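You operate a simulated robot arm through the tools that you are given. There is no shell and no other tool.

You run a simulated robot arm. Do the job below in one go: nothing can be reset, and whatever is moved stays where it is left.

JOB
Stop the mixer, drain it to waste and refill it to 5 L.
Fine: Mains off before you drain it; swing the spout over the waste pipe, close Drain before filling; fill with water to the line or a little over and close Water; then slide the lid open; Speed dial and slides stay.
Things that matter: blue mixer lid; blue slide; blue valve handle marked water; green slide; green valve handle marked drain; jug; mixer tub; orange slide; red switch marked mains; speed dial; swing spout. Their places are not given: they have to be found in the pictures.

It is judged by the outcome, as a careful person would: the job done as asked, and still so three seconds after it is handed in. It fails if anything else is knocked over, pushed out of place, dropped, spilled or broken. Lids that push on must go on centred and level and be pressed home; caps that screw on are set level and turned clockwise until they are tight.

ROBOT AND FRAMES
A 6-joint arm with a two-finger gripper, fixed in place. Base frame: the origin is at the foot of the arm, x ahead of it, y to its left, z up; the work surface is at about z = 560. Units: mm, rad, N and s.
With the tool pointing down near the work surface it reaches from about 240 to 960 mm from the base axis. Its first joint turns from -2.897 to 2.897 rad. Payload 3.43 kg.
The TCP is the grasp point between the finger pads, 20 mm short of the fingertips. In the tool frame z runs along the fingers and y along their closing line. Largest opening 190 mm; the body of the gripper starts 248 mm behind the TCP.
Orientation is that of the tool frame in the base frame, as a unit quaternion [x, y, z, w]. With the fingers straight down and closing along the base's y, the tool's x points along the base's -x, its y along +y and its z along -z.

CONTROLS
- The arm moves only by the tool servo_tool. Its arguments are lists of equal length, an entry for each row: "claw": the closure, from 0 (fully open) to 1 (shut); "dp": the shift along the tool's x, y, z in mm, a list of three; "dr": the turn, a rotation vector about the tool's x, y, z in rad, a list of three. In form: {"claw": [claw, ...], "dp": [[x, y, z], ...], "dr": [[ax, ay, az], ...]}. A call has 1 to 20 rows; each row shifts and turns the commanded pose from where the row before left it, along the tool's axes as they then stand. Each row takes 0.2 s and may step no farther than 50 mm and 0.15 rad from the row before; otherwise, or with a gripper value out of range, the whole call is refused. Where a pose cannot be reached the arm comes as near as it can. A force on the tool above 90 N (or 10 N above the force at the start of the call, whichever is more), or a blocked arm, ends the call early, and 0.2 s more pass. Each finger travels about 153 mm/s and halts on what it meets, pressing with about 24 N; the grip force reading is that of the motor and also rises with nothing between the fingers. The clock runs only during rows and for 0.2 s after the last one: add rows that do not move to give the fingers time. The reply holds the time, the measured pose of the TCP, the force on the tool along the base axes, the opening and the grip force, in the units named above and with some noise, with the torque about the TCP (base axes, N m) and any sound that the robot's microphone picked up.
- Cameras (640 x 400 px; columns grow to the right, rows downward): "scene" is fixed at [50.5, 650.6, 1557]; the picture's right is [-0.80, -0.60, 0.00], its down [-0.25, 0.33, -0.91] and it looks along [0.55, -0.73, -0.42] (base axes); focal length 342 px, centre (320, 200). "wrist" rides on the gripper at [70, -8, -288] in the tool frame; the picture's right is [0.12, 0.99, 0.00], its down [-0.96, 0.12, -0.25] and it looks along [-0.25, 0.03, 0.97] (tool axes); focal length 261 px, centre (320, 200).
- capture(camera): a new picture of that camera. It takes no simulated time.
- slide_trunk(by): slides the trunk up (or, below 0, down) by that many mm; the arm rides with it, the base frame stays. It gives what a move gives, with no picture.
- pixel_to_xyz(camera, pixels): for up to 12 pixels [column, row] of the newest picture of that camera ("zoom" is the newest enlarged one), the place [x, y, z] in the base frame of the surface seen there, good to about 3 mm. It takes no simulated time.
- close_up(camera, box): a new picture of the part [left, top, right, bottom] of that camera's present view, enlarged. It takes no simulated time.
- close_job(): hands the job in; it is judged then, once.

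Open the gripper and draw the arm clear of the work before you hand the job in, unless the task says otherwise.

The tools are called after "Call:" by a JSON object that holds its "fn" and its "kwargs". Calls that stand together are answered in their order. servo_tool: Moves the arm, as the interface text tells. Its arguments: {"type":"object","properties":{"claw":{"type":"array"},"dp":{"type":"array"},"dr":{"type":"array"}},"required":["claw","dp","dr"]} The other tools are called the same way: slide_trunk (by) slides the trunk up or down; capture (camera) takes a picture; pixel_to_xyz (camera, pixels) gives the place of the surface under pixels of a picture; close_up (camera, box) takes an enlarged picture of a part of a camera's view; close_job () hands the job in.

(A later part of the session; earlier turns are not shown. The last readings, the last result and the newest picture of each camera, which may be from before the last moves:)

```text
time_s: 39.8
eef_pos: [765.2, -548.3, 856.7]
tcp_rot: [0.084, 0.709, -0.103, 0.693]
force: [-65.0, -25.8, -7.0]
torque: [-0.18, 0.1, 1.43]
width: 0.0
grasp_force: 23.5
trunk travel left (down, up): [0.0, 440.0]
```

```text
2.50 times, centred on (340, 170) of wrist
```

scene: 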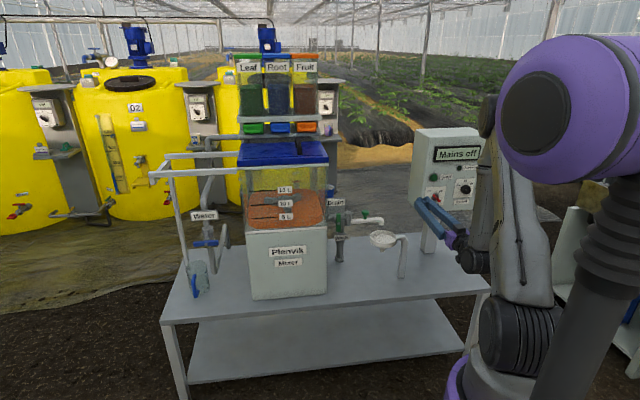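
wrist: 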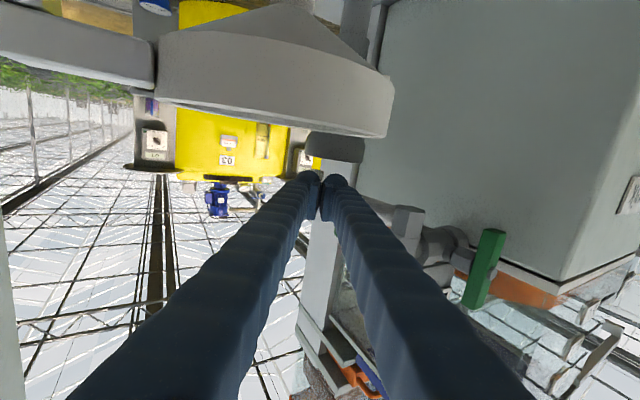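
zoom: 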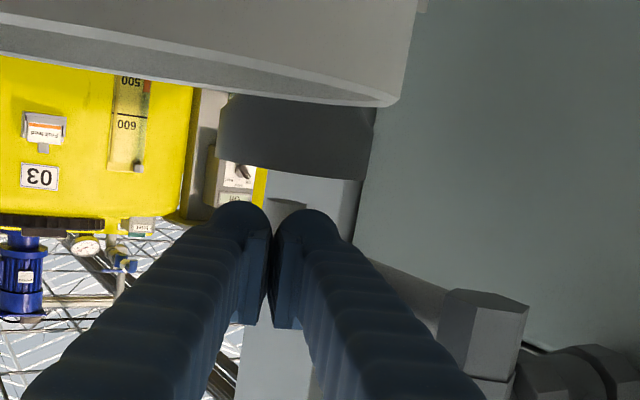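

A hard stop was reached (≈70 N, torque rising): the spout is at its end over the waste mouth. I relax and back straight off along the tool axis, then check the alignment.

Call:
{"fn": "servo_tool", "kwargs": {"claw": [1, 1, 1, 1, 1, 1], "dp": [[0, -8, 0], [0, -2, -20], [0, 0, -30], [0, 0, -40], [0, 0, -40], [0, 0, -30]], "dr": [[0, 0, 0], [0, 0, 0], [0, 0, 0], [0, 0, 0], [0, 0, 0], [0, 0, 0]]}}

Call:
{"fn": "capture", "kwargs": {"camera": "wrist"}}

Call:
{"fn": "close_up", "kwargs": {"camera": "scene", "box": [325, 185, 405, 265]}}

```text
time_s: 41.2
eef_pos: [615.1, -508.2, 861.9]
tcp_rot: [0.079, 0.709, -0.1, 0.694]
force: [0.8, -0.4, -0.7]
torque: [0.0, -0.01, -0.04]
width: 0.0
grasp_force: 23.8
trunk travel left (down, up): [0.0, 440.0]
```

```text
taken
```

wrist: 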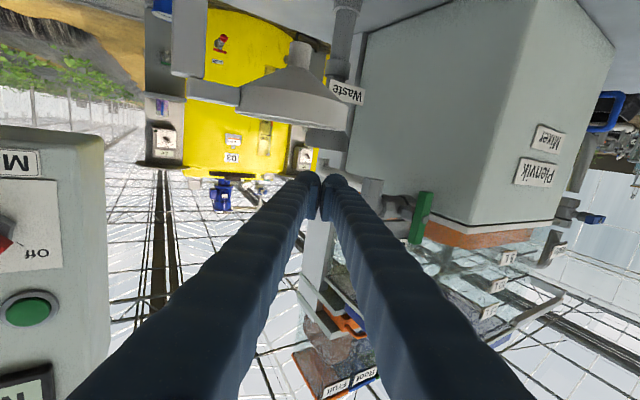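

```text
5.00 times, centred on (365, 225) of scene
```

zoom: 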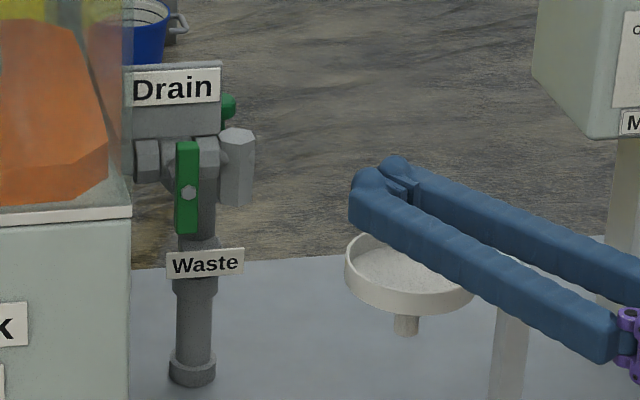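

The spout's green knob now shows behind the Drain label at zoom (229,106). I check its 3D location against the expected 90° position.

Call:
{"fn": "pixel_to_xyz", "kwargs": {"camera": "zoom", "pixels": [[229, 103], [229, 110], [187, 190], [187, 150], [187, 230], [237, 145], [197, 148], [197, 188]]}}

Call:
{"fn": "close_up", "kwargs": {"camera": "wrist", "box": [260, 60, 460, 260]}}

```text
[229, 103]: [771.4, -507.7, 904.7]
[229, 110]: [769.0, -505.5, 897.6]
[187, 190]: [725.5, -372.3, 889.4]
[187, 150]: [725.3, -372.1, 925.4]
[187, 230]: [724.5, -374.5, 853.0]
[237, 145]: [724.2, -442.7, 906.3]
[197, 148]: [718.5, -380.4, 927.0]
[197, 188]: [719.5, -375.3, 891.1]
```

```text
2.00 times, centred on (360, 160) of wrist
```

zoom: 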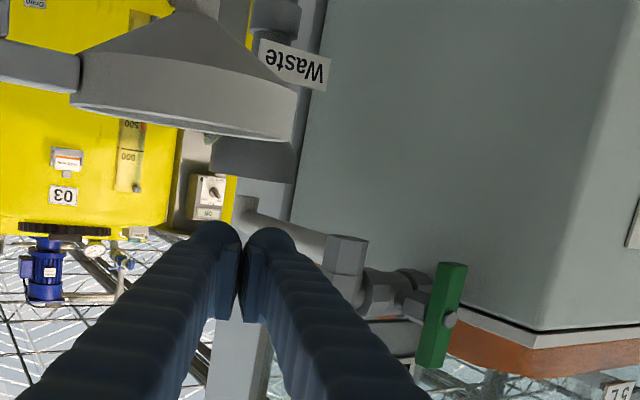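

The spout end sits over the waste mouth (knob at u≈188,w≈908; ends line up in the wrist view). Drain bar: centre ≈ u 248, w 774 (front), z 890, upright. I yaw the tool back to slightly past square and go round to the front of the Drain handle.

Call:
{"fn": "servo_tool", "kwargs": {"claw": [1, 1, 1, 1, 1], "dp": [[0, 0, 0], [0, 0, 0], [0, 0, 0], [0, 0, 0], [0, 0, 0]], "dr": [[0.14, 0, 0], [0.14, 0, 0], [0.14, 0, 0], [0.14, 0, 0], [0.14, 0, 0]]}}

```text
time_s: 42.4
eef_pos: [619.4, -514.1, 860.4]
tcp_rot: [0.313, 0.632, -0.337, 0.624]
force: [0.1, -1.0, 0.2]
torque: [-0.03, -0.02, 0.26]
width: 0.3
grasp_force: 23.9
out of reach, approached as far as the arm can: row 3
trunk travel left (down, up): [0.0, 440.0]
```

Yaw is about -10°. I move along a diagonal to TCP (u 248, w 712, z 890), keeping the tips ≥25 mm in front of the handle.

Call:
{"fn": "servo_tool", "kwargs": {"claw": [1, 1, 1, 1, 1], "dp": [[-6, 26, -30], [-6, 32, -27], [-6, 33, -22], [-6, 33, -20], [-6, 32, -18]], "dr": [[0, 0, 0], [0, 0, 0], [0, 0, 0], [0, 0, 0], [0, 0, 0]]}}

Call:
{"fn": "close_up", "kwargs": {"camera": "scene", "box": [305, 185, 405, 265]}}

Call:
{"fn": "capture", "kwargs": {"camera": "wrist"}}

```text
time_s: 43.6
eef_pos: [679.8, -328.2, 885.0]
tcp_rot: [0.313, 0.632, -0.338, 0.623]
force: [0.2, -0.2, -0.3]
torque: [-0.02, 0.01, 0.13]
width: 0.0
grasp_force: 24.1
trunk travel left (down, up): [0.0, 440.0]
```

```text
5.00 times, centred on (355, 225) of scene
```

zoom: 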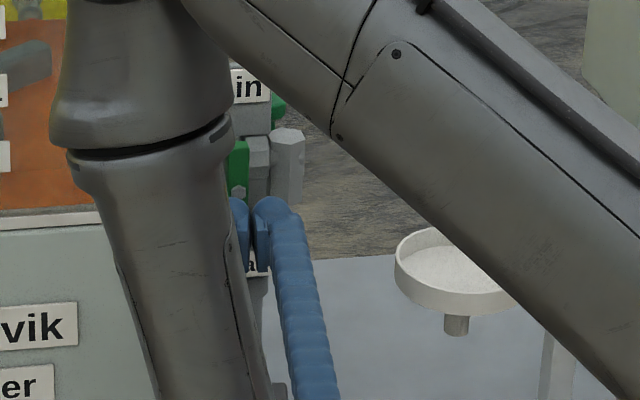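

```text
taken
```

wrist: 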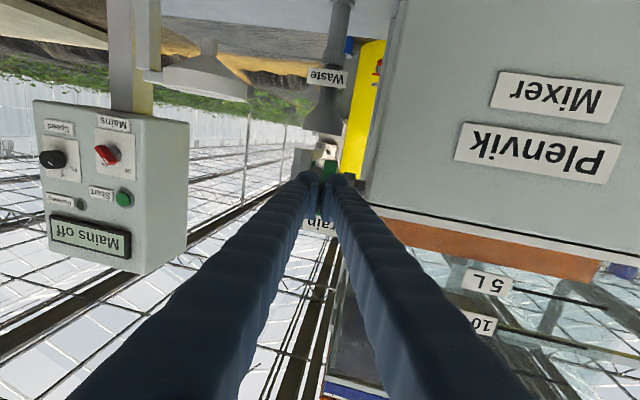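

Position is as planned (u 248.6, w 712.8, z 885). I square the tool, open to ~60 mm, and look.

Call:
{"fn": "servo_tool", "kwargs": {"claw": [1, 0.9, 0.75, 0.68, 0.68], "dp": [[-2.5, 0, 0], [-2.5, 0, 0], [0, 0, 0], [0, 0, 0], [0, 0, 0]], "dr": [[-0.085, 0, 0], [-0.085, 0, 0], [0, 0, 0], [0, 0, 0], [0, 0, 0]]}}

Call:
{"fn": "close_up", "kwargs": {"camera": "wrist", "box": [240, 100, 400, 240]}}

```text
time_s: 44.8
eef_pos: [691.1, -328.9, 886.6]
tcp_rot: [0.26, 0.657, -0.285, 0.648]
force: [-17.9, -7.3, -1.1]
torque: [0.02, -0.12, 0.03]
width: 50.5
grasp_force: 0.1
out of reach, approached as far as the arm can: row 2
trunk travel left (down, up): [0.0, 440.0]
```

```text
2.86 times, centred on (320, 170) of wrist
```

zoom: 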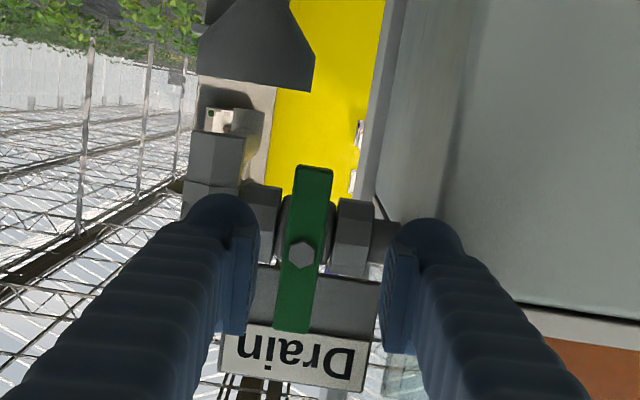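

The opening finger touched the tub's corner on the left (force −18 N along u, width stuck at 50 mm); the gap between bar and tub is only ~54 mm. I narrow to 38 mm and shift 8 mm to the right.

Call:
{"fn": "servo_tool", "kwargs": {"claw": [0.8, 0.8, 0.8], "dp": [[0, 0, 0], [-2, -8, -3], [0, 0, 0]], "dr": [[0, 0, 0], [0, 0, 0], [0, 0, 0]]}}

Call:
{"fn": "close_up", "kwargs": {"camera": "wrist", "box": [240, 100, 400, 240]}}

```text
time_s: 45.6
eef_pos: [692.8, -332.0, 885.1]
tcp_rot: [0.259, 0.657, -0.284, 0.648]
force: [0.4, -0.8, -0.1]
torque: [0.01, 0.0, 0.02]
width: 37.8
grasp_force: 0.1
out of reach, approached as far as the arm can: row 2
trunk travel left (down, up): [0.0, 440.0]
```

```text
2.86 times, centred on (320, 170) of wrist
```

zoom: 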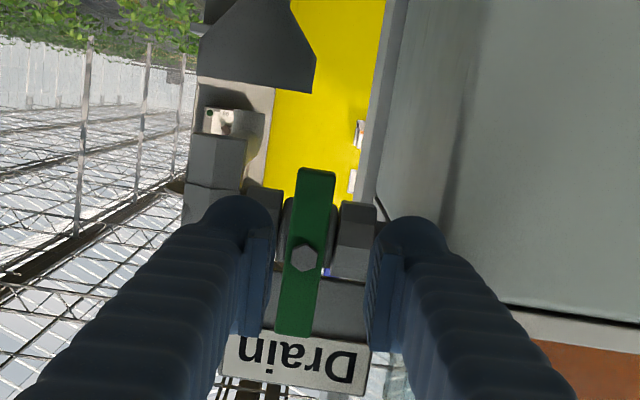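

No contact now. I go forward while shifting right so that the bar (zoom col 307) becomes centred between the pads.

Call:
{"fn": "servo_tool", "kwargs": {"claw": [0.8, 0.8, 0.8], "dp": [[-2, -4, 7], [-2, -3, 7], [0, 0, 7]], "dr": [[0, 0, 0], [0, 0, 0], [0, 0, 0]]}}

Call:
{"fn": "close_up", "kwargs": {"camera": "wrist", "box": [240, 100, 400, 240]}}

```text
time_s: 46.3
eef_pos: [694.8, -342.6, 887.3]
tcp_rot: [0.255, 0.663, -0.281, 0.646]
force: [-38.1, 35.7, 9.2]
torque: [-0.06, -0.76, 2.61]
width: 39.5
grasp_force: 1.5
trunk travel left (down, up): [0.0, 440.0]
stopped in row 3: the force on the tool passed its limit at 106 N (the readings are from after the stop); the commanded pose is now the measured one
```

```text
2.86 times, centred on (320, 170) of wrist
```

zoom: 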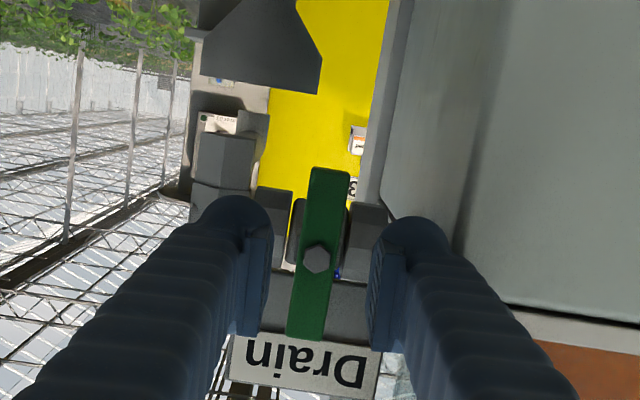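

The left finger butted against the tub's front corner (106 N stop) – fingers are bulkier than the pads alone. I back off 8 mm and shift to the right to u≈240 so the left finger has room between bar and tub.

Call:
{"fn": "servo_tool", "kwargs": {"claw": [0.8, 0.8, 0.8], "dp": [[0, 0, -6], [-1, -5, -2], [-1, -4, 0]], "dr": [[0, 0, 0], [0, 0, 0], [0, 0, 0]]}}

Call:
{"fn": "close_up", "kwargs": {"camera": "wrist", "box": [240, 100, 400, 240]}}

Call:
{"fn": "close_up", "kwargs": {"camera": "scene", "box": [230, 120, 410, 300]}}

```text
time_s: 47.1
eef_pos: [692.8, -343.8, 885.1]
tcp_rot: [0.256, 0.662, -0.282, 0.645]
force: [-35.9, 43.8, 11.3]
torque: [-0.04, -0.86, 3.05]
width: 44.9
grasp_force: 6.5
out of reach, approached as far as the arm can: row 2
trunk travel left (down, up): [0.0, 440.0]
```

```text
2.86 times, centred on (320, 170) of wrist
```

zoom: 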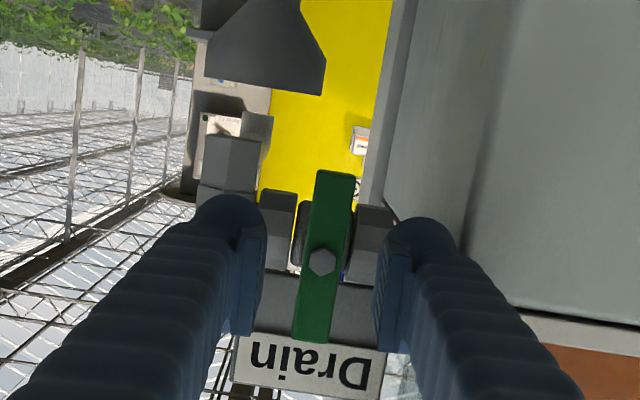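

```text
2.22 times, centred on (320, 210) of scene
```

zoom: 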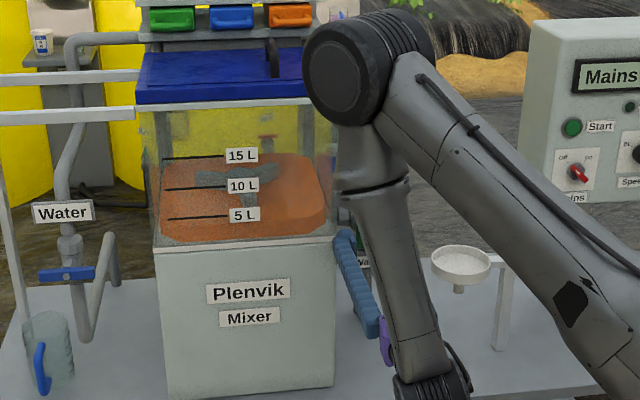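

The contact persists because the arm cannot retract at this u; but narrowing the opening to 30 mm (bar is 18 mm, now well centred at zoom col 322 vs pads' centre 320) frees the left finger from the tub corner.

Call:
{"fn": "servo_tool", "kwargs": {"claw": [0.845, 0.845, 0.845], "dp": [[0, 0, 0], [0, 0, 0], [0, 0, 0]], "dr": [[0, 0, 0], [0, 0, 0], [0, 0, 0]]}}

Call:
{"fn": "close_up", "kwargs": {"camera": "wrist", "box": [240, 100, 400, 240]}}

```text
time_s: 47.9
eef_pos: [693.4, -343.8, 886.2]
tcp_rot: [0.254, 0.663, -0.282, 0.645]
force: [-36.7, 63.8, 5.6]
torque: [-0.33, -0.58, 4.02]
width: 44.4
grasp_force: 12.7
trunk travel left (down, up): [0.0, 440.0]
```

```text
2.86 times, centred on (320, 170) of wrist
```

zoom: 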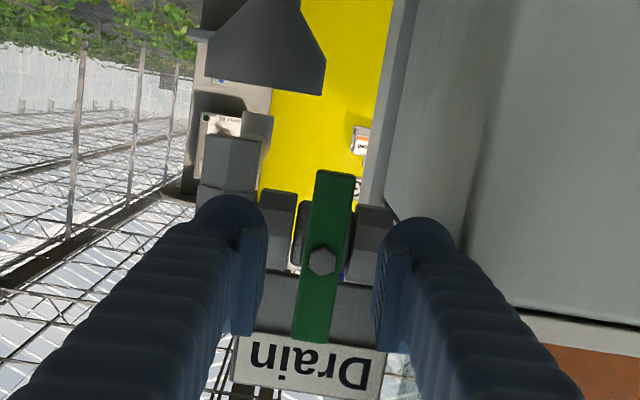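

Friction against the tub face keeps the finger from closing, so I must back away first: I yaw slightly (wrist towards +u, where the arm can retract) while pulling back ~16 mm.

Call:
{"fn": "servo_tool", "kwargs": {"claw": [0.8, 0.8, 0.8, 0.845], "dp": [[0, 0, -10], [0, 0, -8], [0, 0, 0], [0, 0, 0]], "dr": [[0.07, 0, 0], [0.07, 0, 0], [0, 0, 0], [0, 0, 0]]}}

Call:
{"fn": "close_up", "kwargs": {"camera": "wrist", "box": [240, 100, 400, 240]}}

```text
time_s: 48.9
eef_pos: [677.9, -334.7, 885.2]
tcp_rot: [0.301, 0.642, -0.328, 0.624]
force: [-0.3, 0.4, 0.8]
torque: [0.02, 0.0, -0.01]
width: 29.4
grasp_force: 0.0
trunk travel left (down, up): [0.0, 440.0]
```

```text
2.86 times, centred on (320, 170) of wrist
```

zoom: 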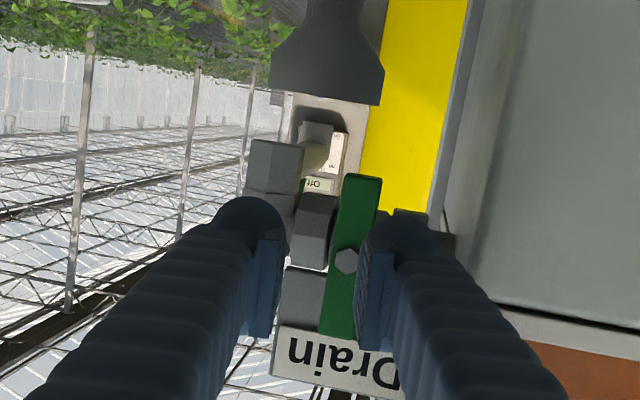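

Freed (force ≈ 0, opening 29 mm). I now square up again and move to u≈248, w≈738 with the narrower opening, so that the left finger passes the tub corner.

Call:
{"fn": "servo_tool", "kwargs": {"claw": [0.845, 0.845, 0.845], "dp": [[-2, 4, 10], [-2, 4, 11], [0, 0, 0]], "dr": [[-0.068, 0, 0], [-0.068, 0, 0], [0, 0, 0]]}}

Call:
{"fn": "close_up", "kwargs": {"camera": "wrist", "box": [240, 100, 400, 240]}}

```text
time_s: 49.7
eef_pos: [696.3, -345.6, 890.2]
tcp_rot: [0.258, 0.663, -0.283, 0.643]
force: [-0.2, -0.1, -0.9]
torque: [0.04, 0.02, 0.02]
width: 29.2
grasp_force: 0.1
trunk travel left (down, up): [0.0, 440.0]
```

```text
2.86 times, centred on (320, 170) of wrist
```

zoom: 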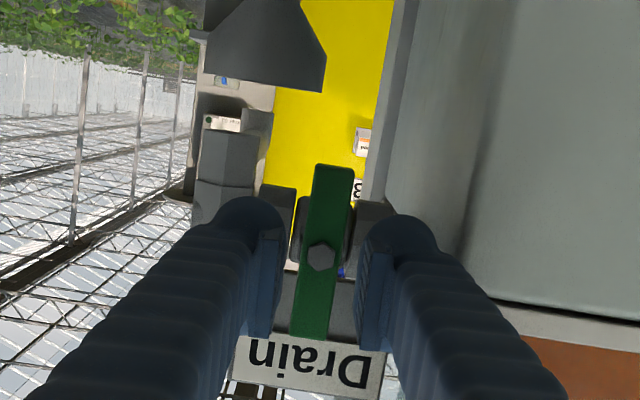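

Centred and free of contact (bar at zoom col 321, z 890). I advance 30 mm in steps so that the pads straddle the bar.

Call:
{"fn": "servo_tool", "kwargs": {"claw": [0.845, 0.845, 0.845, 0.845], "dp": [[0, 0, 10], [0, 0, 10], [0, 0, 7], [0, 0, 5]], "dr": [[0, 0, 0], [0, 0, 0], [0, 0, 0], [0, 0, 0]]}}

Call:
{"fn": "close_up", "kwargs": {"camera": "wrist", "box": [240, 100, 400, 240]}}

```text
time_s: 50.7
eef_pos: [719.0, -368.4, 888.3]
tcp_rot: [0.258, 0.663, -0.283, 0.644]
force: [-0.2, 0.0, -0.9]
torque: [0.0, 0.02, -0.02]
width: 29.3
grasp_force: 0.0
trunk travel left (down, up): [0.0, 440.0]
```

```text
2.86 times, centred on (320, 170) of wrist
```

zoom: 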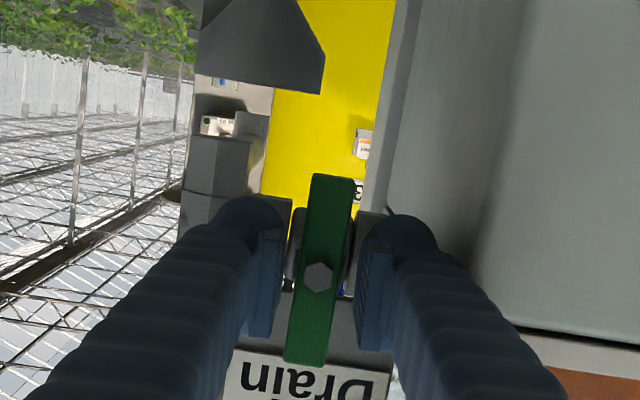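

The pads straddle the bar with no contact at w=769. I close the gripper on it.

Call:
{"fn": "servo_tool", "kwargs": {"claw": [0.9, 0.95, 1, 1], "dp": [[0, 0, 0], [0, 0, 0], [0, 0, 0], [0, 0, 0]], "dr": [[0, 0, 0], [0, 0, 0], [0, 0, 0], [0, 0, 0]]}}

Call:
{"fn": "close_up", "kwargs": {"camera": "wrist", "box": [240, 100, 400, 240]}}

Call:
{"fn": "capture", "kwargs": {"camera": "scene"}}

```text
time_s: 51.7
eef_pos: [719.8, -368.8, 887.3]
tcp_rot: [0.258, 0.663, -0.284, 0.643]
force: [-3.9, -10.6, 0.9]
torque: [-0.03, -0.02, -0.1]
width: 17.0
grasp_force: 45.5
trunk travel left (down, up): [0.0, 440.0]
```

```text
2.86 times, centred on (320, 170) of wrist
```

zoom: 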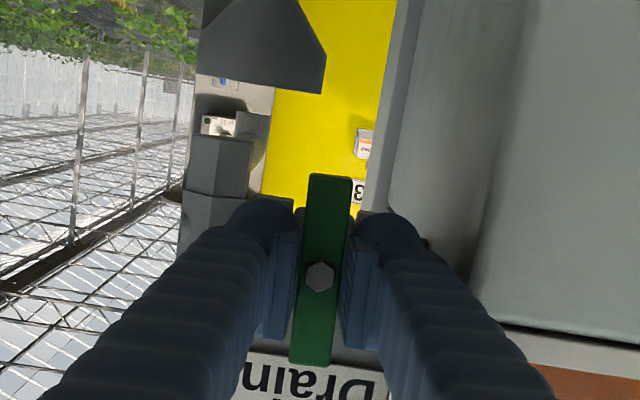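

```text
taken
```

scene: 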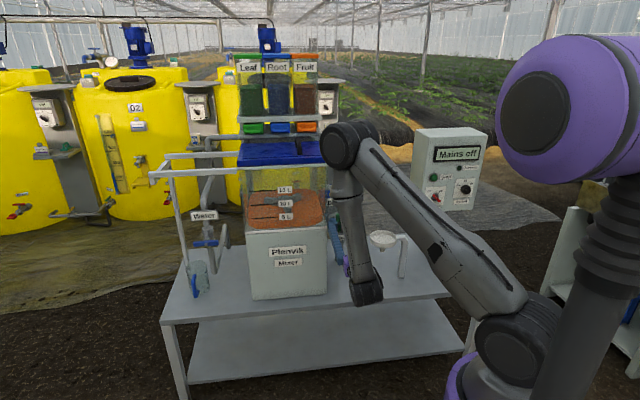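

Gripped (17 mm). I test the turning direction with a small clockwise roll and watch the torque.

Call:
{"fn": "servo_tool", "kwargs": {"claw": [1, 1, 1], "dp": [[-1, 0, 0], [0, 0, 0], [0, 0, 0]], "dr": [[0, 0, 0.06], [0, 0, 0.06], [0, 0, 0]]}}

Call:
{"fn": "close_up", "kwargs": {"camera": "wrist", "box": [240, 100, 400, 240]}}

```text
time_s: 52.5
eef_pos: [719.3, -367.9, 889.0]
tcp_rot: [0.298, 0.646, -0.245, 0.659]
force: [-21.4, -5.1, -5.8]
torque: [-0.89, 1.04, -0.16]
width: 17.9
grasp_force: 44.9
trunk travel left (down, up): [0.0, 440.0]
```

```text
2.86 times, centred on (320, 170) of wrist
```

zoom: 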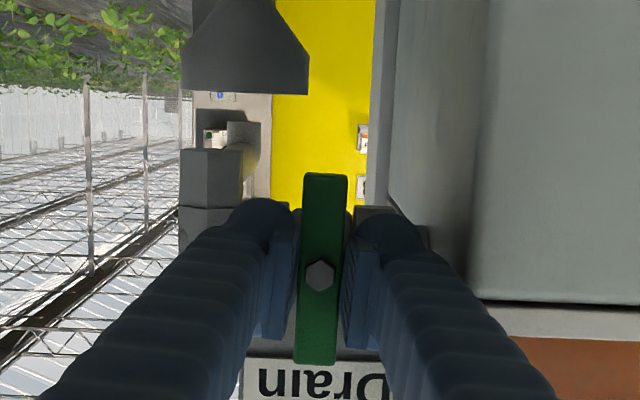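

Torque about the handle axis rose to ≈1.4 N·m and the bar seems to resist. I return and test the other direction for comparison.

Call:
{"fn": "servo_tool", "kwargs": {"claw": [1, 1, 1, 1, 1], "dp": [[0, 0, 0], [0, 0, 0], [0, 0, 0], [0, 0, 0], [0, 0, 0]], "dr": [[0, 0, -0.06], [0, 0, -0.06], [0, 0, -0.06], [0, 0, -0.06], [0, 0, 0]]}}

Call:
{"fn": "close_up", "kwargs": {"camera": "wrist", "box": [240, 100, 400, 240]}}

```text
time_s: 53.7
eef_pos: [719.5, -369.6, 889.5]
tcp_rot: [0.216, 0.678, -0.32, 0.625]
force: [-28.3, -3.7, -17.7]
torque: [0.12, 0.15, -0.18]
width: 17.1
grasp_force: 44.8
trunk travel left (down, up): [0.0, 440.0]
```

```text
2.86 times, centred on (320, 170) of wrist
```

zoom: 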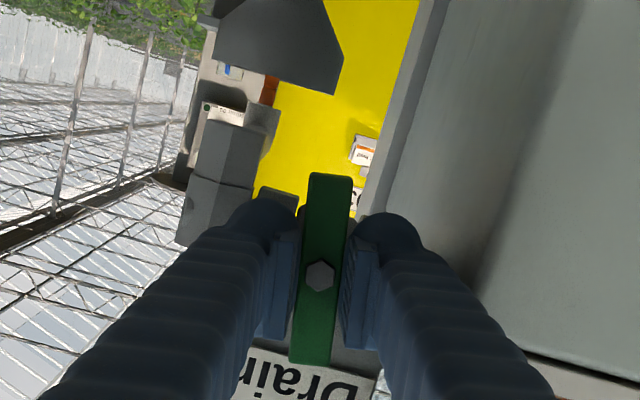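

Counter-clockwise the bar follows freely: that is the opening direction. I relieve the side force a little and turn on, first half.

Call:
{"fn": "servo_tool", "kwargs": {"claw": [1, 1, 1, 1, 1], "dp": [[1, -1, -1], [0, 0, 0], [0, 0, 0], [0, 0, 0], [0, 0, 0]], "dr": [[0, 0, -0.14], [0, 0, -0.14], [0, 0, -0.14], [0, 0, -0.14], [0, 0, -0.14]]}}

Call:
{"fn": "close_up", "kwargs": {"camera": "wrist", "box": [240, 100, 400, 240]}}

```text
time_s: 54.9
eef_pos: [720.2, -368.9, 888.0]
tcp_rot: [-0.028, 0.711, -0.516, 0.477]
force: [-11.2, -11.1, -12.5]
torque: [0.16, 0.09, -0.23]
width: 17.1
grasp_force: 45.4
trunk travel left (down, up): [0.0, 440.0]
```

```text
2.86 times, centred on (320, 170) of wrist
```

zoom: 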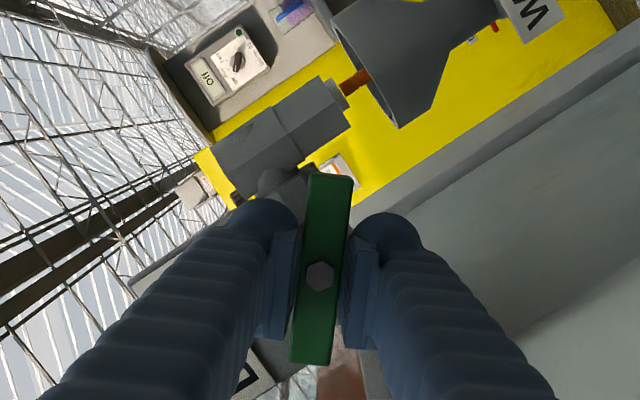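

The bar is at ≈47° and a brown stream is already running from the spout into the waste funnel. I turn the remaining ≈43°.

Call:
{"fn": "servo_tool", "kwargs": {"claw": [1, 1, 1, 1, 1], "dp": [[1, 0, 0], [0, 0, 0], [0, 0, 0], [0, 0, 0], [0, 0, 0]], "dr": [[0, 0, -0.15], [0, 0, -0.15], [0, 0, -0.15], [0, 0, -0.15], [0, 0, -0.13]]}}

Call:
{"fn": "close_up", "kwargs": {"camera": "wrist", "box": [240, 60, 440, 260]}}

Call:
{"fn": "capture", "kwargs": {"camera": "scene"}}

```text
time_s: 56.1
eef_pos: [720.0, -368.6, 887.9]
tcp_rot: [0.279, -0.653, 0.653, -0.263]
force: [7.2, -7.2, 2.9]
torque: [0.59, -0.67, 0.21]
width: 17.4
grasp_force: 44.9
trunk travel left (down, up): [0.0, 440.0]
```

```text
2.00 times, centred on (340, 160) of wrist
```

zoom: 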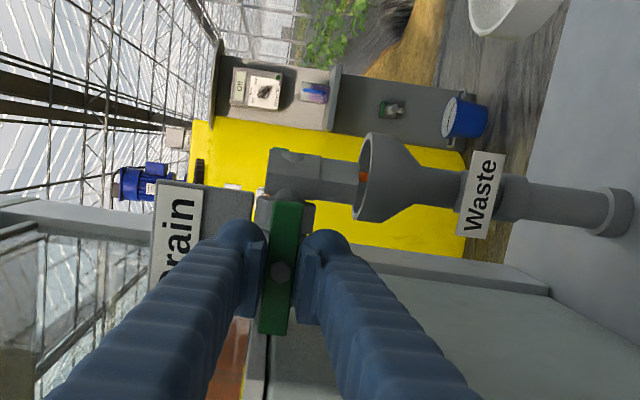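

```text
taken
```

scene: 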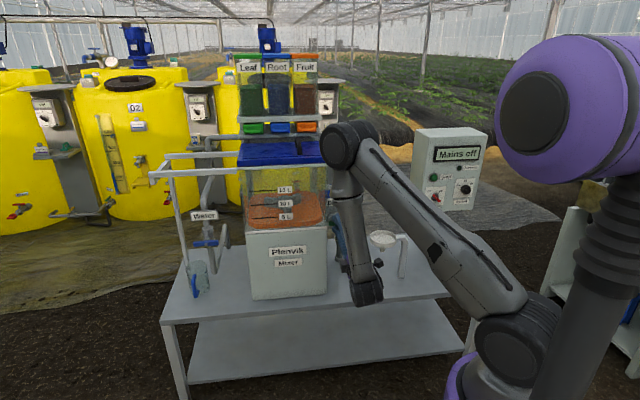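

The handle is horizontal (torque rising slightly: stop) and the level is falling. I keep hold of the handle and wait while it drains.

Call:
{"fn": "servo_tool", "kwargs": {"claw": [1, 1, 1, 1, 1, 1, 1, 1, 1, 1, 1, 1, 1, 1, 1], "dp": [[0, 0, 0], [0, 0, 0], [0, 0, 0], [0, 0, 0], [0, 0, 0], [0, 0, 0], [0, 0, 0], [0, 0, 0], [0, 0, 0], [0, 0, 0], [0, 0, 0], [0, 0, 0], [0, 0, 0], [0, 0, 0], [0, 0, 0]], "dr": [[0, 0, 0], [0, 0, 0], [0, 0, 0], [0, 0, 0], [0, 0, 0], [0, 0, 0], [0, 0, 0], [0, 0, 0], [0, 0, 0], [0, 0, 0], [0, 0, 0], [0, 0, 0], [0, 0, 0], [0, 0, 0], [0, 0, 0]]}}

Call:
{"fn": "close_up", "kwargs": {"camera": "scene", "box": [230, 130, 350, 250]}}

Call:
{"fn": "close_up", "kwargs": {"camera": "wrist", "box": [240, 60, 440, 260]}}

```text
time_s: 59.3
eef_pos: [718.9, -368.5, 886.8]
tcp_rot: [0.28, -0.653, 0.653, -0.262]
force: [32.0, -5.6, 26.8]
torque: [0.37, -0.56, 0.17]
width: 17.4
grasp_force: 45.1
trunk travel left (down, up): [0.0, 440.0]
```

```text
3.33 times, centred on (290, 190) of scene
```

zoom: 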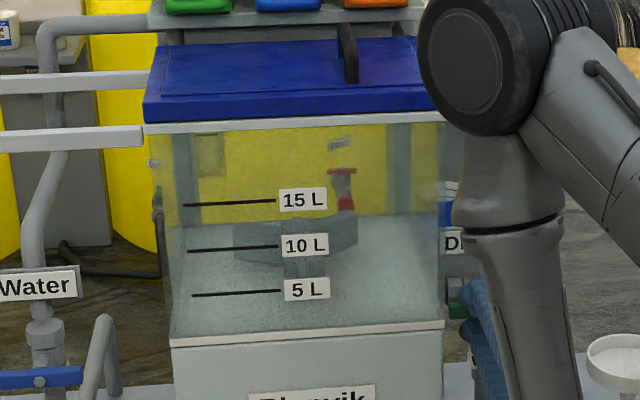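

```text
2.00 times, centred on (340, 160) of wrist
```

zoom: 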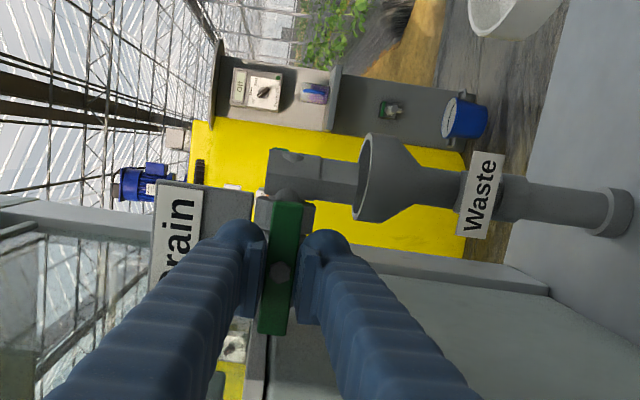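

The tub looks empty and the stream has stopped. I wait a little longer to be certain.

Call:
{"fn": "servo_tool", "kwargs": {"claw": [1, 1, 1, 1, 1, 1, 1, 1, 1, 1], "dp": [[0, 0, 0], [0, 0, 0], [0, 0, 0], [0, 0, 0], [0, 0, 0], [0, 0, 0], [0, 0, 0], [0, 0, 0], [0, 0, 0], [0, 0, 0]], "dr": [[0, 0, 0], [0, 0, 0], [0, 0, 0], [0, 0, 0], [0, 0, 0], [0, 0, 0], [0, 0, 0], [0, 0, 0], [0, 0, 0], [0, 0, 0]]}}

Call:
{"fn": "close_up", "kwargs": {"camera": "scene", "box": [230, 150, 340, 250]}}

Call:
{"fn": "close_up", "kwargs": {"camera": "scene", "box": [405, 125, 485, 220]}}

```text
time_s: 61.5
eef_pos: [720.1, -368.4, 888.7]
tcp_rot: [0.28, -0.652, 0.653, -0.263]
force: [29.5, -2.0, 26.4]
torque: [0.38, -0.58, 0.15]
width: 17.2
grasp_force: 45.0
trunk travel left (down, up): [0.0, 440.0]
```

```text
4.00 times, centred on (285, 200) of scene
```

zoom: 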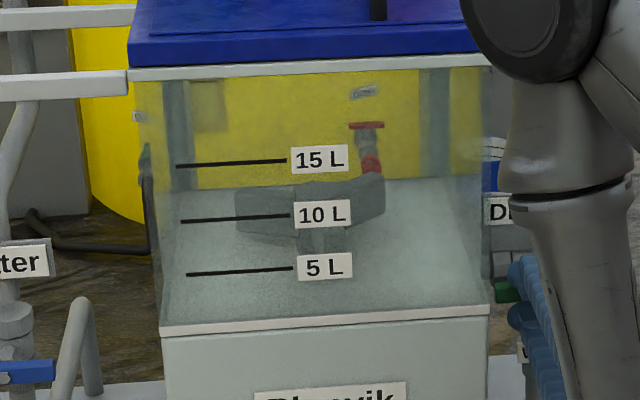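

```text
4.21 times, centred on (445, 172) of scene
```

zoom: 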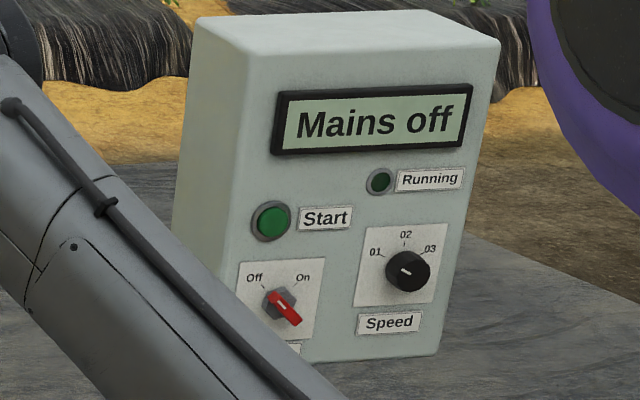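

The tub is empty and "Mains off" still shows. Now I close Drain: turn the handle back clockwise by ≈1.6 rad to its vertical stop, relieving side forces at the start.

Call:
{"fn": "servo_tool", "kwargs": {"claw": [1, 1, 1, 1, 1, 1], "dp": [[-1, -1.2, 0.7], [0, 0, 0], [0, 0, 0], [0, 0, 0], [0, 0, 0], [0, 0, 0]], "dr": [[0, 0, 0.14], [0, 0, 0.14], [0, 0, 0.14], [0, 0, 0.14], [0, 0, 0.14], [0, 0, 0.14]]}}

```text
time_s: 62.9
eef_pos: [718.9, -368.2, 887.4]
tcp_rot: [0.012, 0.712, -0.489, 0.504]
force: [-6.4, 2.5, 7.3]
torque: [-0.1, -0.14, 0.07]
width: 17.1
grasp_force: 44.9
trunk travel left (down, up): [0.0, 440.0]
```

The handle follows with low forces. I complete the turn to the closed stop.

Call:
{"fn": "servo_tool", "kwargs": {"claw": [1, 1, 1, 1, 1, 1, 1], "dp": [[0, 0, 0], [0, 0, 0], [0, 0, 0], [0, 0, 0], [0, 0, 0], [0, 0, 0], [0, 0, 0]], "dr": [[0, 0, 0.14], [0, 0, 0.14], [0, 0, 0.14], [0, 0, 0.14], [0, 0, 0.14], [0, 0, 0.08], [0, 0, 0]]}}

Call:
{"fn": "close_up", "kwargs": {"camera": "wrist", "box": [240, 100, 400, 240]}}

```text
time_s: 64.5
eef_pos: [719.2, -368.5, 888.3]
tcp_rot: [0.28, 0.653, -0.261, 0.653]
force: [-12.1, -1.1, -1.7]
torque: [-0.61, 0.67, -0.07]
width: 17.0
grasp_force: 45.1
trunk travel left (down, up): [0.0, 440.0]
```

```text
2.86 times, centred on (320, 170) of wrist
```

zoom: 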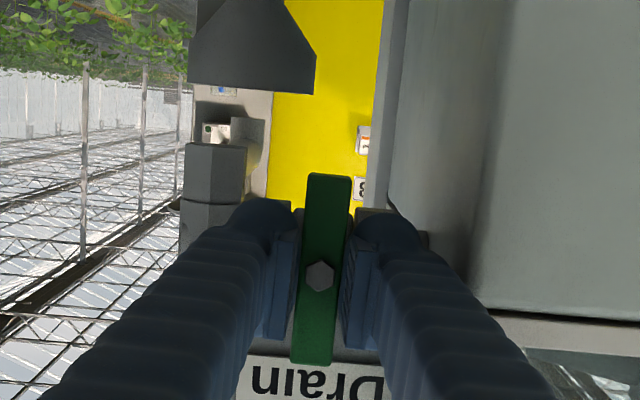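

The bar is vertical against its closed stop (≈0.9 N·m). I open to 30 mm and retreat the way I came.

Call:
{"fn": "servo_tool", "kwargs": {"claw": [0.95, 0.88, 0.845, 0.845, 0.845, 0.845, 0.845, 0.845, 0.845], "dp": [[0, 0, 0], [0, 0, 0], [0, 0, 0], [0, 0, 0], [0, 0, -10], [0, 0, -12], [0, 0, -10], [0, 0, -10], [0, 0, -8]], "dr": [[0, 0, 0], [0, 0, -0.03], [0, 0, -0.02], [0, 0, 0], [0, 0, 0], [0, 0, 0], [0, 0, 0], [0.07, 0, 0], [0.07, 0, 0]]}}

Call:
{"fn": "close_up", "kwargs": {"camera": "wrist", "box": [220, 60, 420, 240]}}

```text
time_s: 66.5
eef_pos: [686.2, -332.6, 889.6]
tcp_rot: [0.309, 0.639, -0.323, 0.626]
force: [0.2, -0.2, -0.7]
torque: [0.01, -0.01, 0.16]
width: 29.8
grasp_force: 0.0
trunk travel left (down, up): [0.0, 440.0]
```

```text
2.22 times, centred on (320, 150) of wrist
```

zoom: 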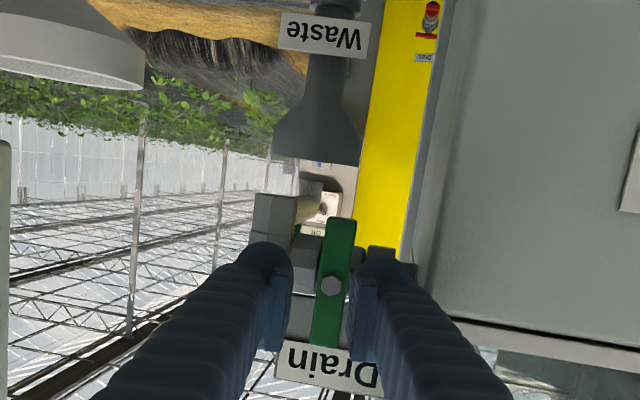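

Drain is closed (bar upright). Next the Water valve on the other side: I first yaw and pull back from the tub, then cross in front of the tub at a safe distance, with the gripper closed.

Call:
{"fn": "servo_tool", "kwargs": {"claw": [0.9, 1, 1, 1, 1, 1], "dp": [[0, 0, -15], [0, 0, -17], [0, 34.4, -15.2], [0, 34.4, -15.2], [0, 34.4, -15.2], [0, 34.4, -15.2]], "dr": [[0.1, 0, 0], [0.1, 0, 0], [0, 0, 0], [0, 0, 0], [0, 0, 0], [0, 0, 0]]}}

Call:
{"fn": "capture", "kwargs": {"camera": "scene"}}

```text
time_s: 67.9
eef_pos: [763.6, -192.3, 887.2]
tcp_rot: [0.37, 0.604, -0.384, 0.593]
force: [-0.4, -0.2, 0.4]
torque: [0.02, -0.01, 0.05]
width: 0.2
grasp_force: 23.9
trunk travel left (down, up): [0.0, 440.0]
```

```text
taken
```

scene: 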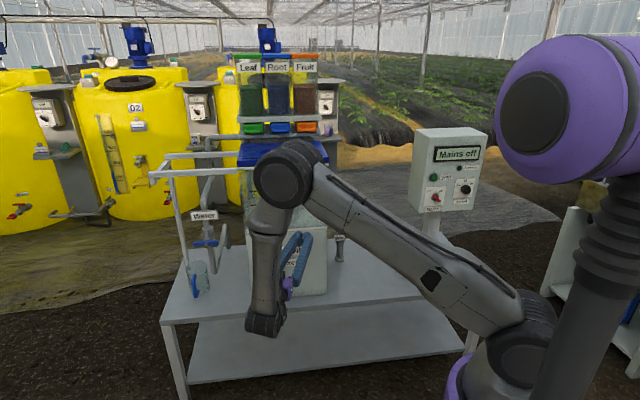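

Clear. I square up the yaw and continue across to u≈600, staying at w≈660.

Call:
{"fn": "servo_tool", "kwargs": {"claw": [1, 1, 1, 1, 1, 1, 1, 1], "dp": [[0, 0, 0], [0, 0, 0], [0, 0, 0], [0, 42, -5], [0, 42, -5], [0, 42, -5], [0, 42, -5], [0, 42, -5]], "dr": [[-0.113, 0, 0], [-0.113, 0, 0], [-0.113, 0, 0], [0, 0, 0], [0, 0, 0], [0, 0, 0], [0, 0, 0], [0, 0, 0]]}}

Call:
{"fn": "capture", "kwargs": {"camera": "scene"}}

Call:
{"fn": "capture", "kwargs": {"camera": "wrist"}}

```text
time_s: 69.7
eef_pos: [897.6, -26.4, 881.7]
tcp_rot: [0.265, 0.66, -0.277, 0.646]
force: [0.1, -0.7, -0.4]
torque: [-0.02, -0.03, 0.09]
width: 0.0
grasp_force: 23.7
trunk travel left (down, up): [0.0, 440.0]
```

```text
taken
```

scene: 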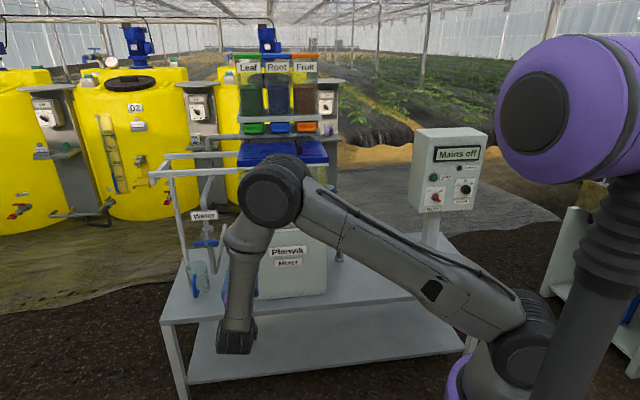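

```text
taken
```

wrist: 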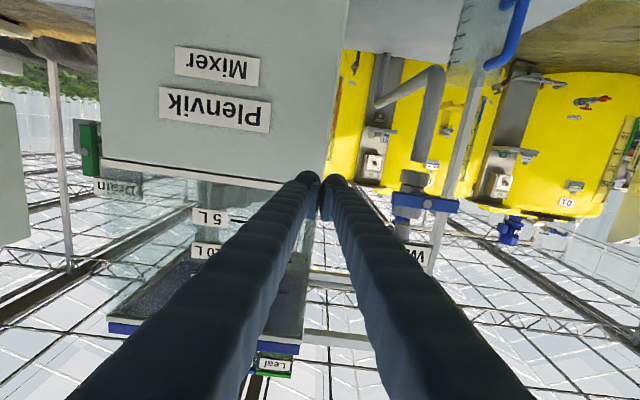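

I see the Water handle (blue bar) at wrist (425,202). I measure it and zoom in.

Call:
{"fn": "pixel_to_xyz", "kwargs": {"camera": "wrist", "pixels": [[400, 199], [425, 203], [450, 206], [408, 222], [412, 180], [470, 150], [500, 50], [440, 90], [462, 120]]}}

Call:
{"fn": "close_up", "kwargs": {"camera": "wrist", "box": [360, 140, 500, 270]}}

```text
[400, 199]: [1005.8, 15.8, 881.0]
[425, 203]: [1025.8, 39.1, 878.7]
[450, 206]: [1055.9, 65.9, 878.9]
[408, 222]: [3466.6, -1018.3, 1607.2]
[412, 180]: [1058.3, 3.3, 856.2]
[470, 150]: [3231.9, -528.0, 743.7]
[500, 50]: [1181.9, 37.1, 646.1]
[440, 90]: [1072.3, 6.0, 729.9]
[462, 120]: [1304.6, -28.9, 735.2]
```

```text
3.08 times, centred on (430, 205) of wrist
```

zoom: 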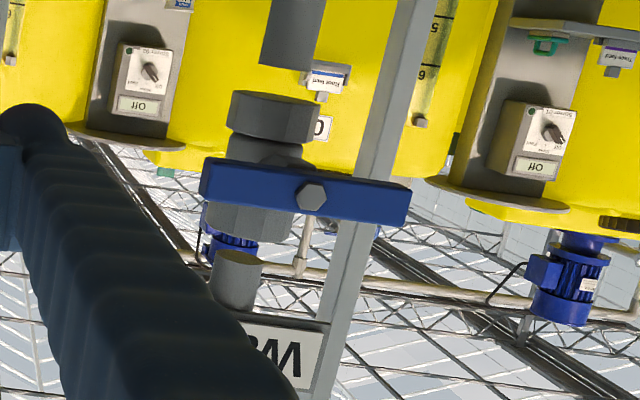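

Water bar centre ≈ u 757, w 699 (front), z 881, lying horizontally, about 85 mm long. I move in front of it and roll +90° so the fingers can close vertically.

Call:
{"fn": "servo_tool", "kwargs": {"claw": [1, 1, 1, 1, 1, 1, 1, 1, 1, 1, 1, 1, 1, 1, 1], "dp": [[0, 47, -2], [0, 47, -2], [0, 47, -1], [0, 0, 0], [0, 0, 0], [0, 0, 0], [0, 0, 0], [0, 0, 0], [0, 0, 0], [0, 0, 0], [0, 0, 0], [0, 0, 0], [0, 0, 0], [0, 0, 0], [0, 0, 0]], "dr": [[0, 0, 0], [0, 0, 0], [0, 0, 0], [0, 0, 0.143], [0, 0, 0.143], [0, 0, 0.143], [0, 0, 0.143], [0, 0, 0.143], [0, 0, 0.143], [0, 0, 0.143], [0, 0, 0.143], [0, 0, 0.143], [0, 0, 0.143], [0, 0, 0.141]]}}

Call:
{"fn": "capture", "kwargs": {"camera": "scene"}}

Call:
{"fn": "capture", "kwargs": {"camera": "wrist"}}

```text
refused: the lists must be of equal length
```

```text
taken
```

scene: 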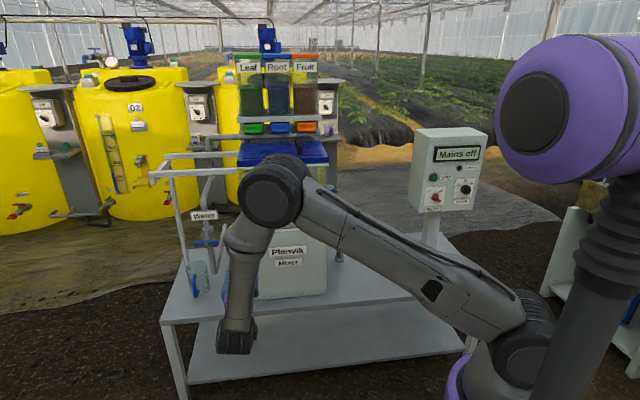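

```text
taken
```

wrist: 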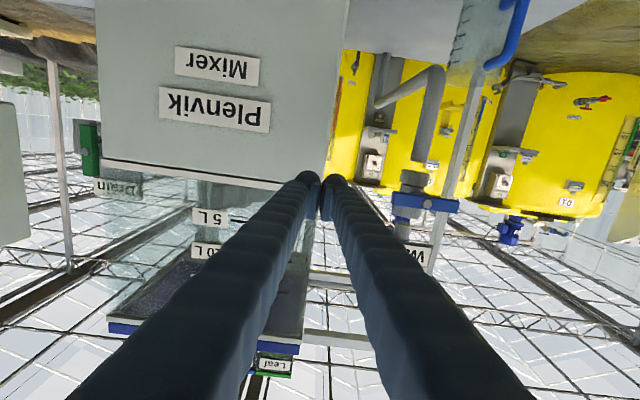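

The call was refused for unequal list lengths; nothing moved. I send it again with 14 entries each.

Call:
{"fn": "servo_tool", "kwargs": {"claw": [1, 1, 1, 1, 1, 1, 1, 1, 1, 1, 1, 1, 1, 1], "dp": [[0, 47, -2], [0, 47, -2], [0, 47, -1], [0, 0, 0], [0, 0, 0], [0, 0, 0], [0, 0, 0], [0, 0, 0], [0, 0, 0], [0, 0, 0], [0, 0, 0], [0, 0, 0], [0, 0, 0], [0, 0, 0]], "dr": [[0, 0, 0], [0, 0, 0], [0, 0, 0], [0, 0, 0.143], [0, 0, 0.143], [0, 0, 0.143], [0, 0, 0.143], [0, 0, 0.143], [0, 0, 0.143], [0, 0, 0.143], [0, 0, 0.143], [0, 0, 0.143], [0, 0, 0.143], [0, 0, 0.141]]}}

Call:
{"fn": "capture", "kwargs": {"camera": "scene"}}

Call:
{"fn": "capture", "kwargs": {"camera": "wrist"}}

```text
time_s: 72.7
eef_pos: [992.5, 78.2, 876.6]
tcp_rot: [0.653, 0.28, 0.261, 0.653]
force: [0.3, 0.1, -0.4]
torque: [0.0, 0.04, 0.0]
width: 0.0
grasp_force: 24.0
trunk travel left (down, up): [0.0, 440.0]
```

```text
taken
```

scene: 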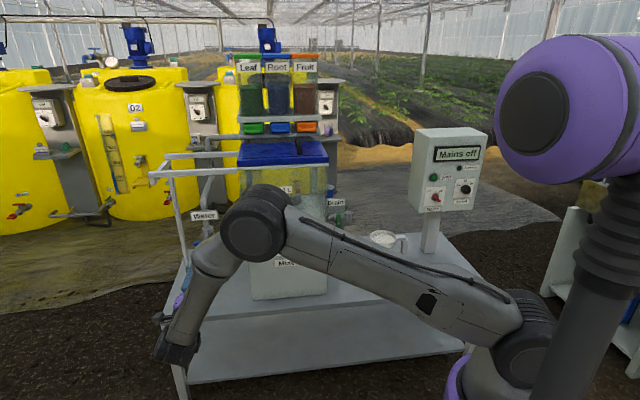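

```text
taken
```

wrist: 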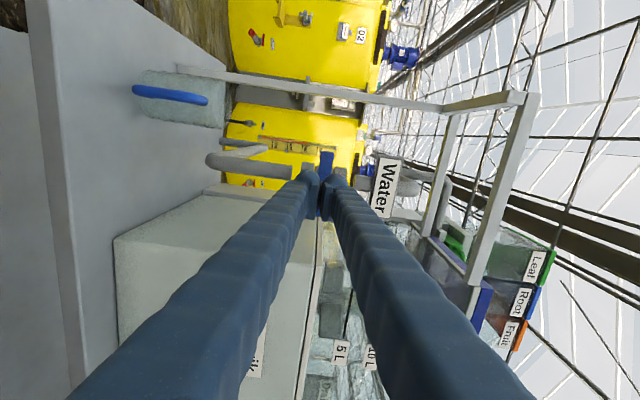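

Tool is at u=757, w=646, z=877 with fingers now closing vertically; the blue bar shows between the finger tips at (326,165). I open to ~40 mm and zoom to check the centring.

Call:
{"fn": "servo_tool", "kwargs": {"claw": [0.9, 0.8, 0.79, 0.79], "dp": [[0, 3, 0], [0, 0, 0], [0, 0, 0], [0, 0, 0]], "dr": [[0, 0, 0], [0, 0, 0], [0, 0, 0], [0, 0, 0]]}}

Call:
{"fn": "close_up", "kwargs": {"camera": "wrist", "box": [220, 90, 420, 250]}}

Call:
{"fn": "pixel_to_xyz", "kwargs": {"camera": "zoom", "pixels": [[330, 190], [330, 150], [330, 220], [480, 200], [300, 150], [360, 150], [440, 180]]}}

```text
time_s: 73.7
eef_pos: [992.1, 78.3, 880.8]
tcp_rot: [0.653, 0.28, 0.261, 0.653]
force: [-0.2, 0.2, -0.2]
torque: [-0.02, -0.03, 0.01]
width: 39.8
grasp_force: 0.1
trunk travel left (down, up): [0.0, 440.0]
```

```text
2.50 times, centred on (320, 170) of wrist
```

zoom: 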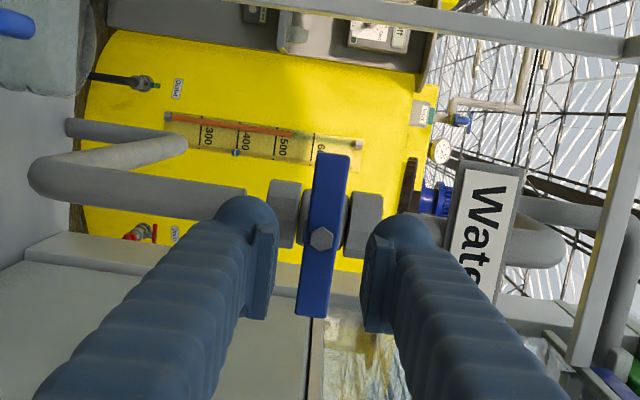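

```text
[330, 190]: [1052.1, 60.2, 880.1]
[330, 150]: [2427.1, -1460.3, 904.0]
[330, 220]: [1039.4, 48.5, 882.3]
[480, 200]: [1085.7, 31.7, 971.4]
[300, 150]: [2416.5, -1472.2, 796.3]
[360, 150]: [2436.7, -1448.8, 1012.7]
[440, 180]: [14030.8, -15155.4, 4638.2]
```

The bar and its bolt (zoom 321,238) are centred between the pads. I advance 48 mm with a 2.5 mm shift in +u.

Call:
{"fn": "servo_tool", "kwargs": {"claw": [0.79, 0.79, 0.79, 0.79], "dp": [[2.5, 0, 15], [0, 0, 15], [0, 0, 10], [0, 0, 8]], "dr": [[0, 0, 0], [0, 0, 0], [0, 0, 0], [0, 0, 0]]}}

Call:
{"fn": "close_up", "kwargs": {"camera": "wrist", "box": [220, 90, 420, 250]}}

```text
time_s: 74.7
eef_pos: [1028.0, 45.1, 880.8]
tcp_rot: [0.653, 0.279, 0.261, 0.654]
force: [-0.7, -0.2, 0.6]
torque: [0.02, -0.02, 0.01]
width: 39.9
grasp_force: 0.2
trunk travel left (down, up): [0.0, 440.0]
```

```text
2.50 times, centred on (320, 170) of wrist
```

zoom: 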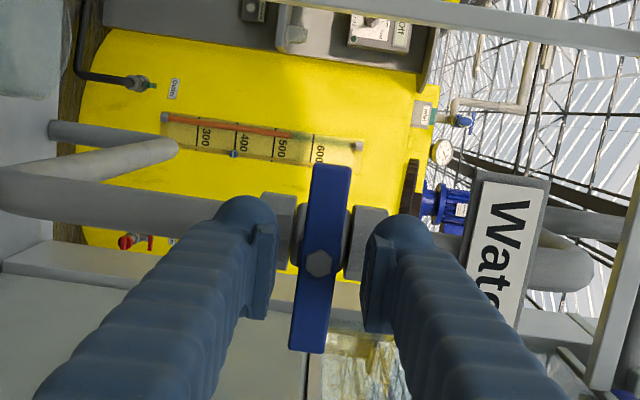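

No contact, bar between the pads. I close on it.

Call:
{"fn": "servo_tool", "kwargs": {"claw": [0.88, 0.95, 1, 1], "dp": [[0, 0, 0], [0, 0, 0], [0, 0, 0], [0, 0, 0]], "dr": [[0, 0, 0], [0, 0, 0], [0, 0, 0], [0, 0, 0]]}}

Call:
{"fn": "capture", "kwargs": {"camera": "wrist"}}

Call:
{"fn": "capture", "kwargs": {"camera": "scene"}}

```text
time_s: 75.7
eef_pos: [1028.1, 43.9, 879.7]
tcp_rot: [0.654, 0.279, 0.261, 0.653]
force: [-0.8, -1.1, -4.2]
torque: [0.02, 0.02, 0.02]
width: 16.9
grasp_force: 44.9
trunk travel left (down, up): [0.0, 440.0]
```

```text
taken
```

wrist: 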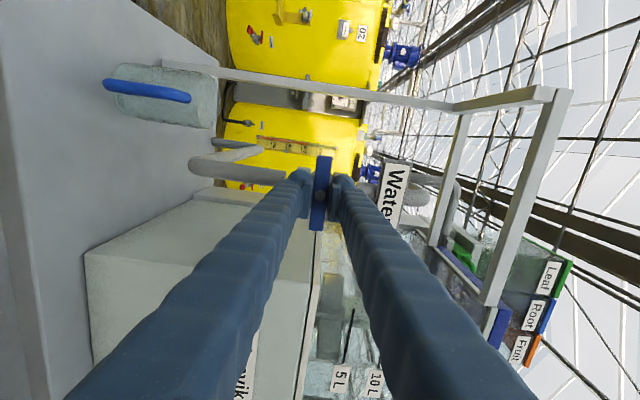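

```text
taken
```

scene: 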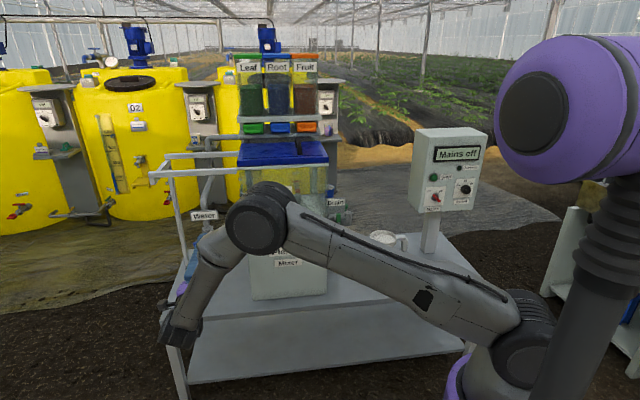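

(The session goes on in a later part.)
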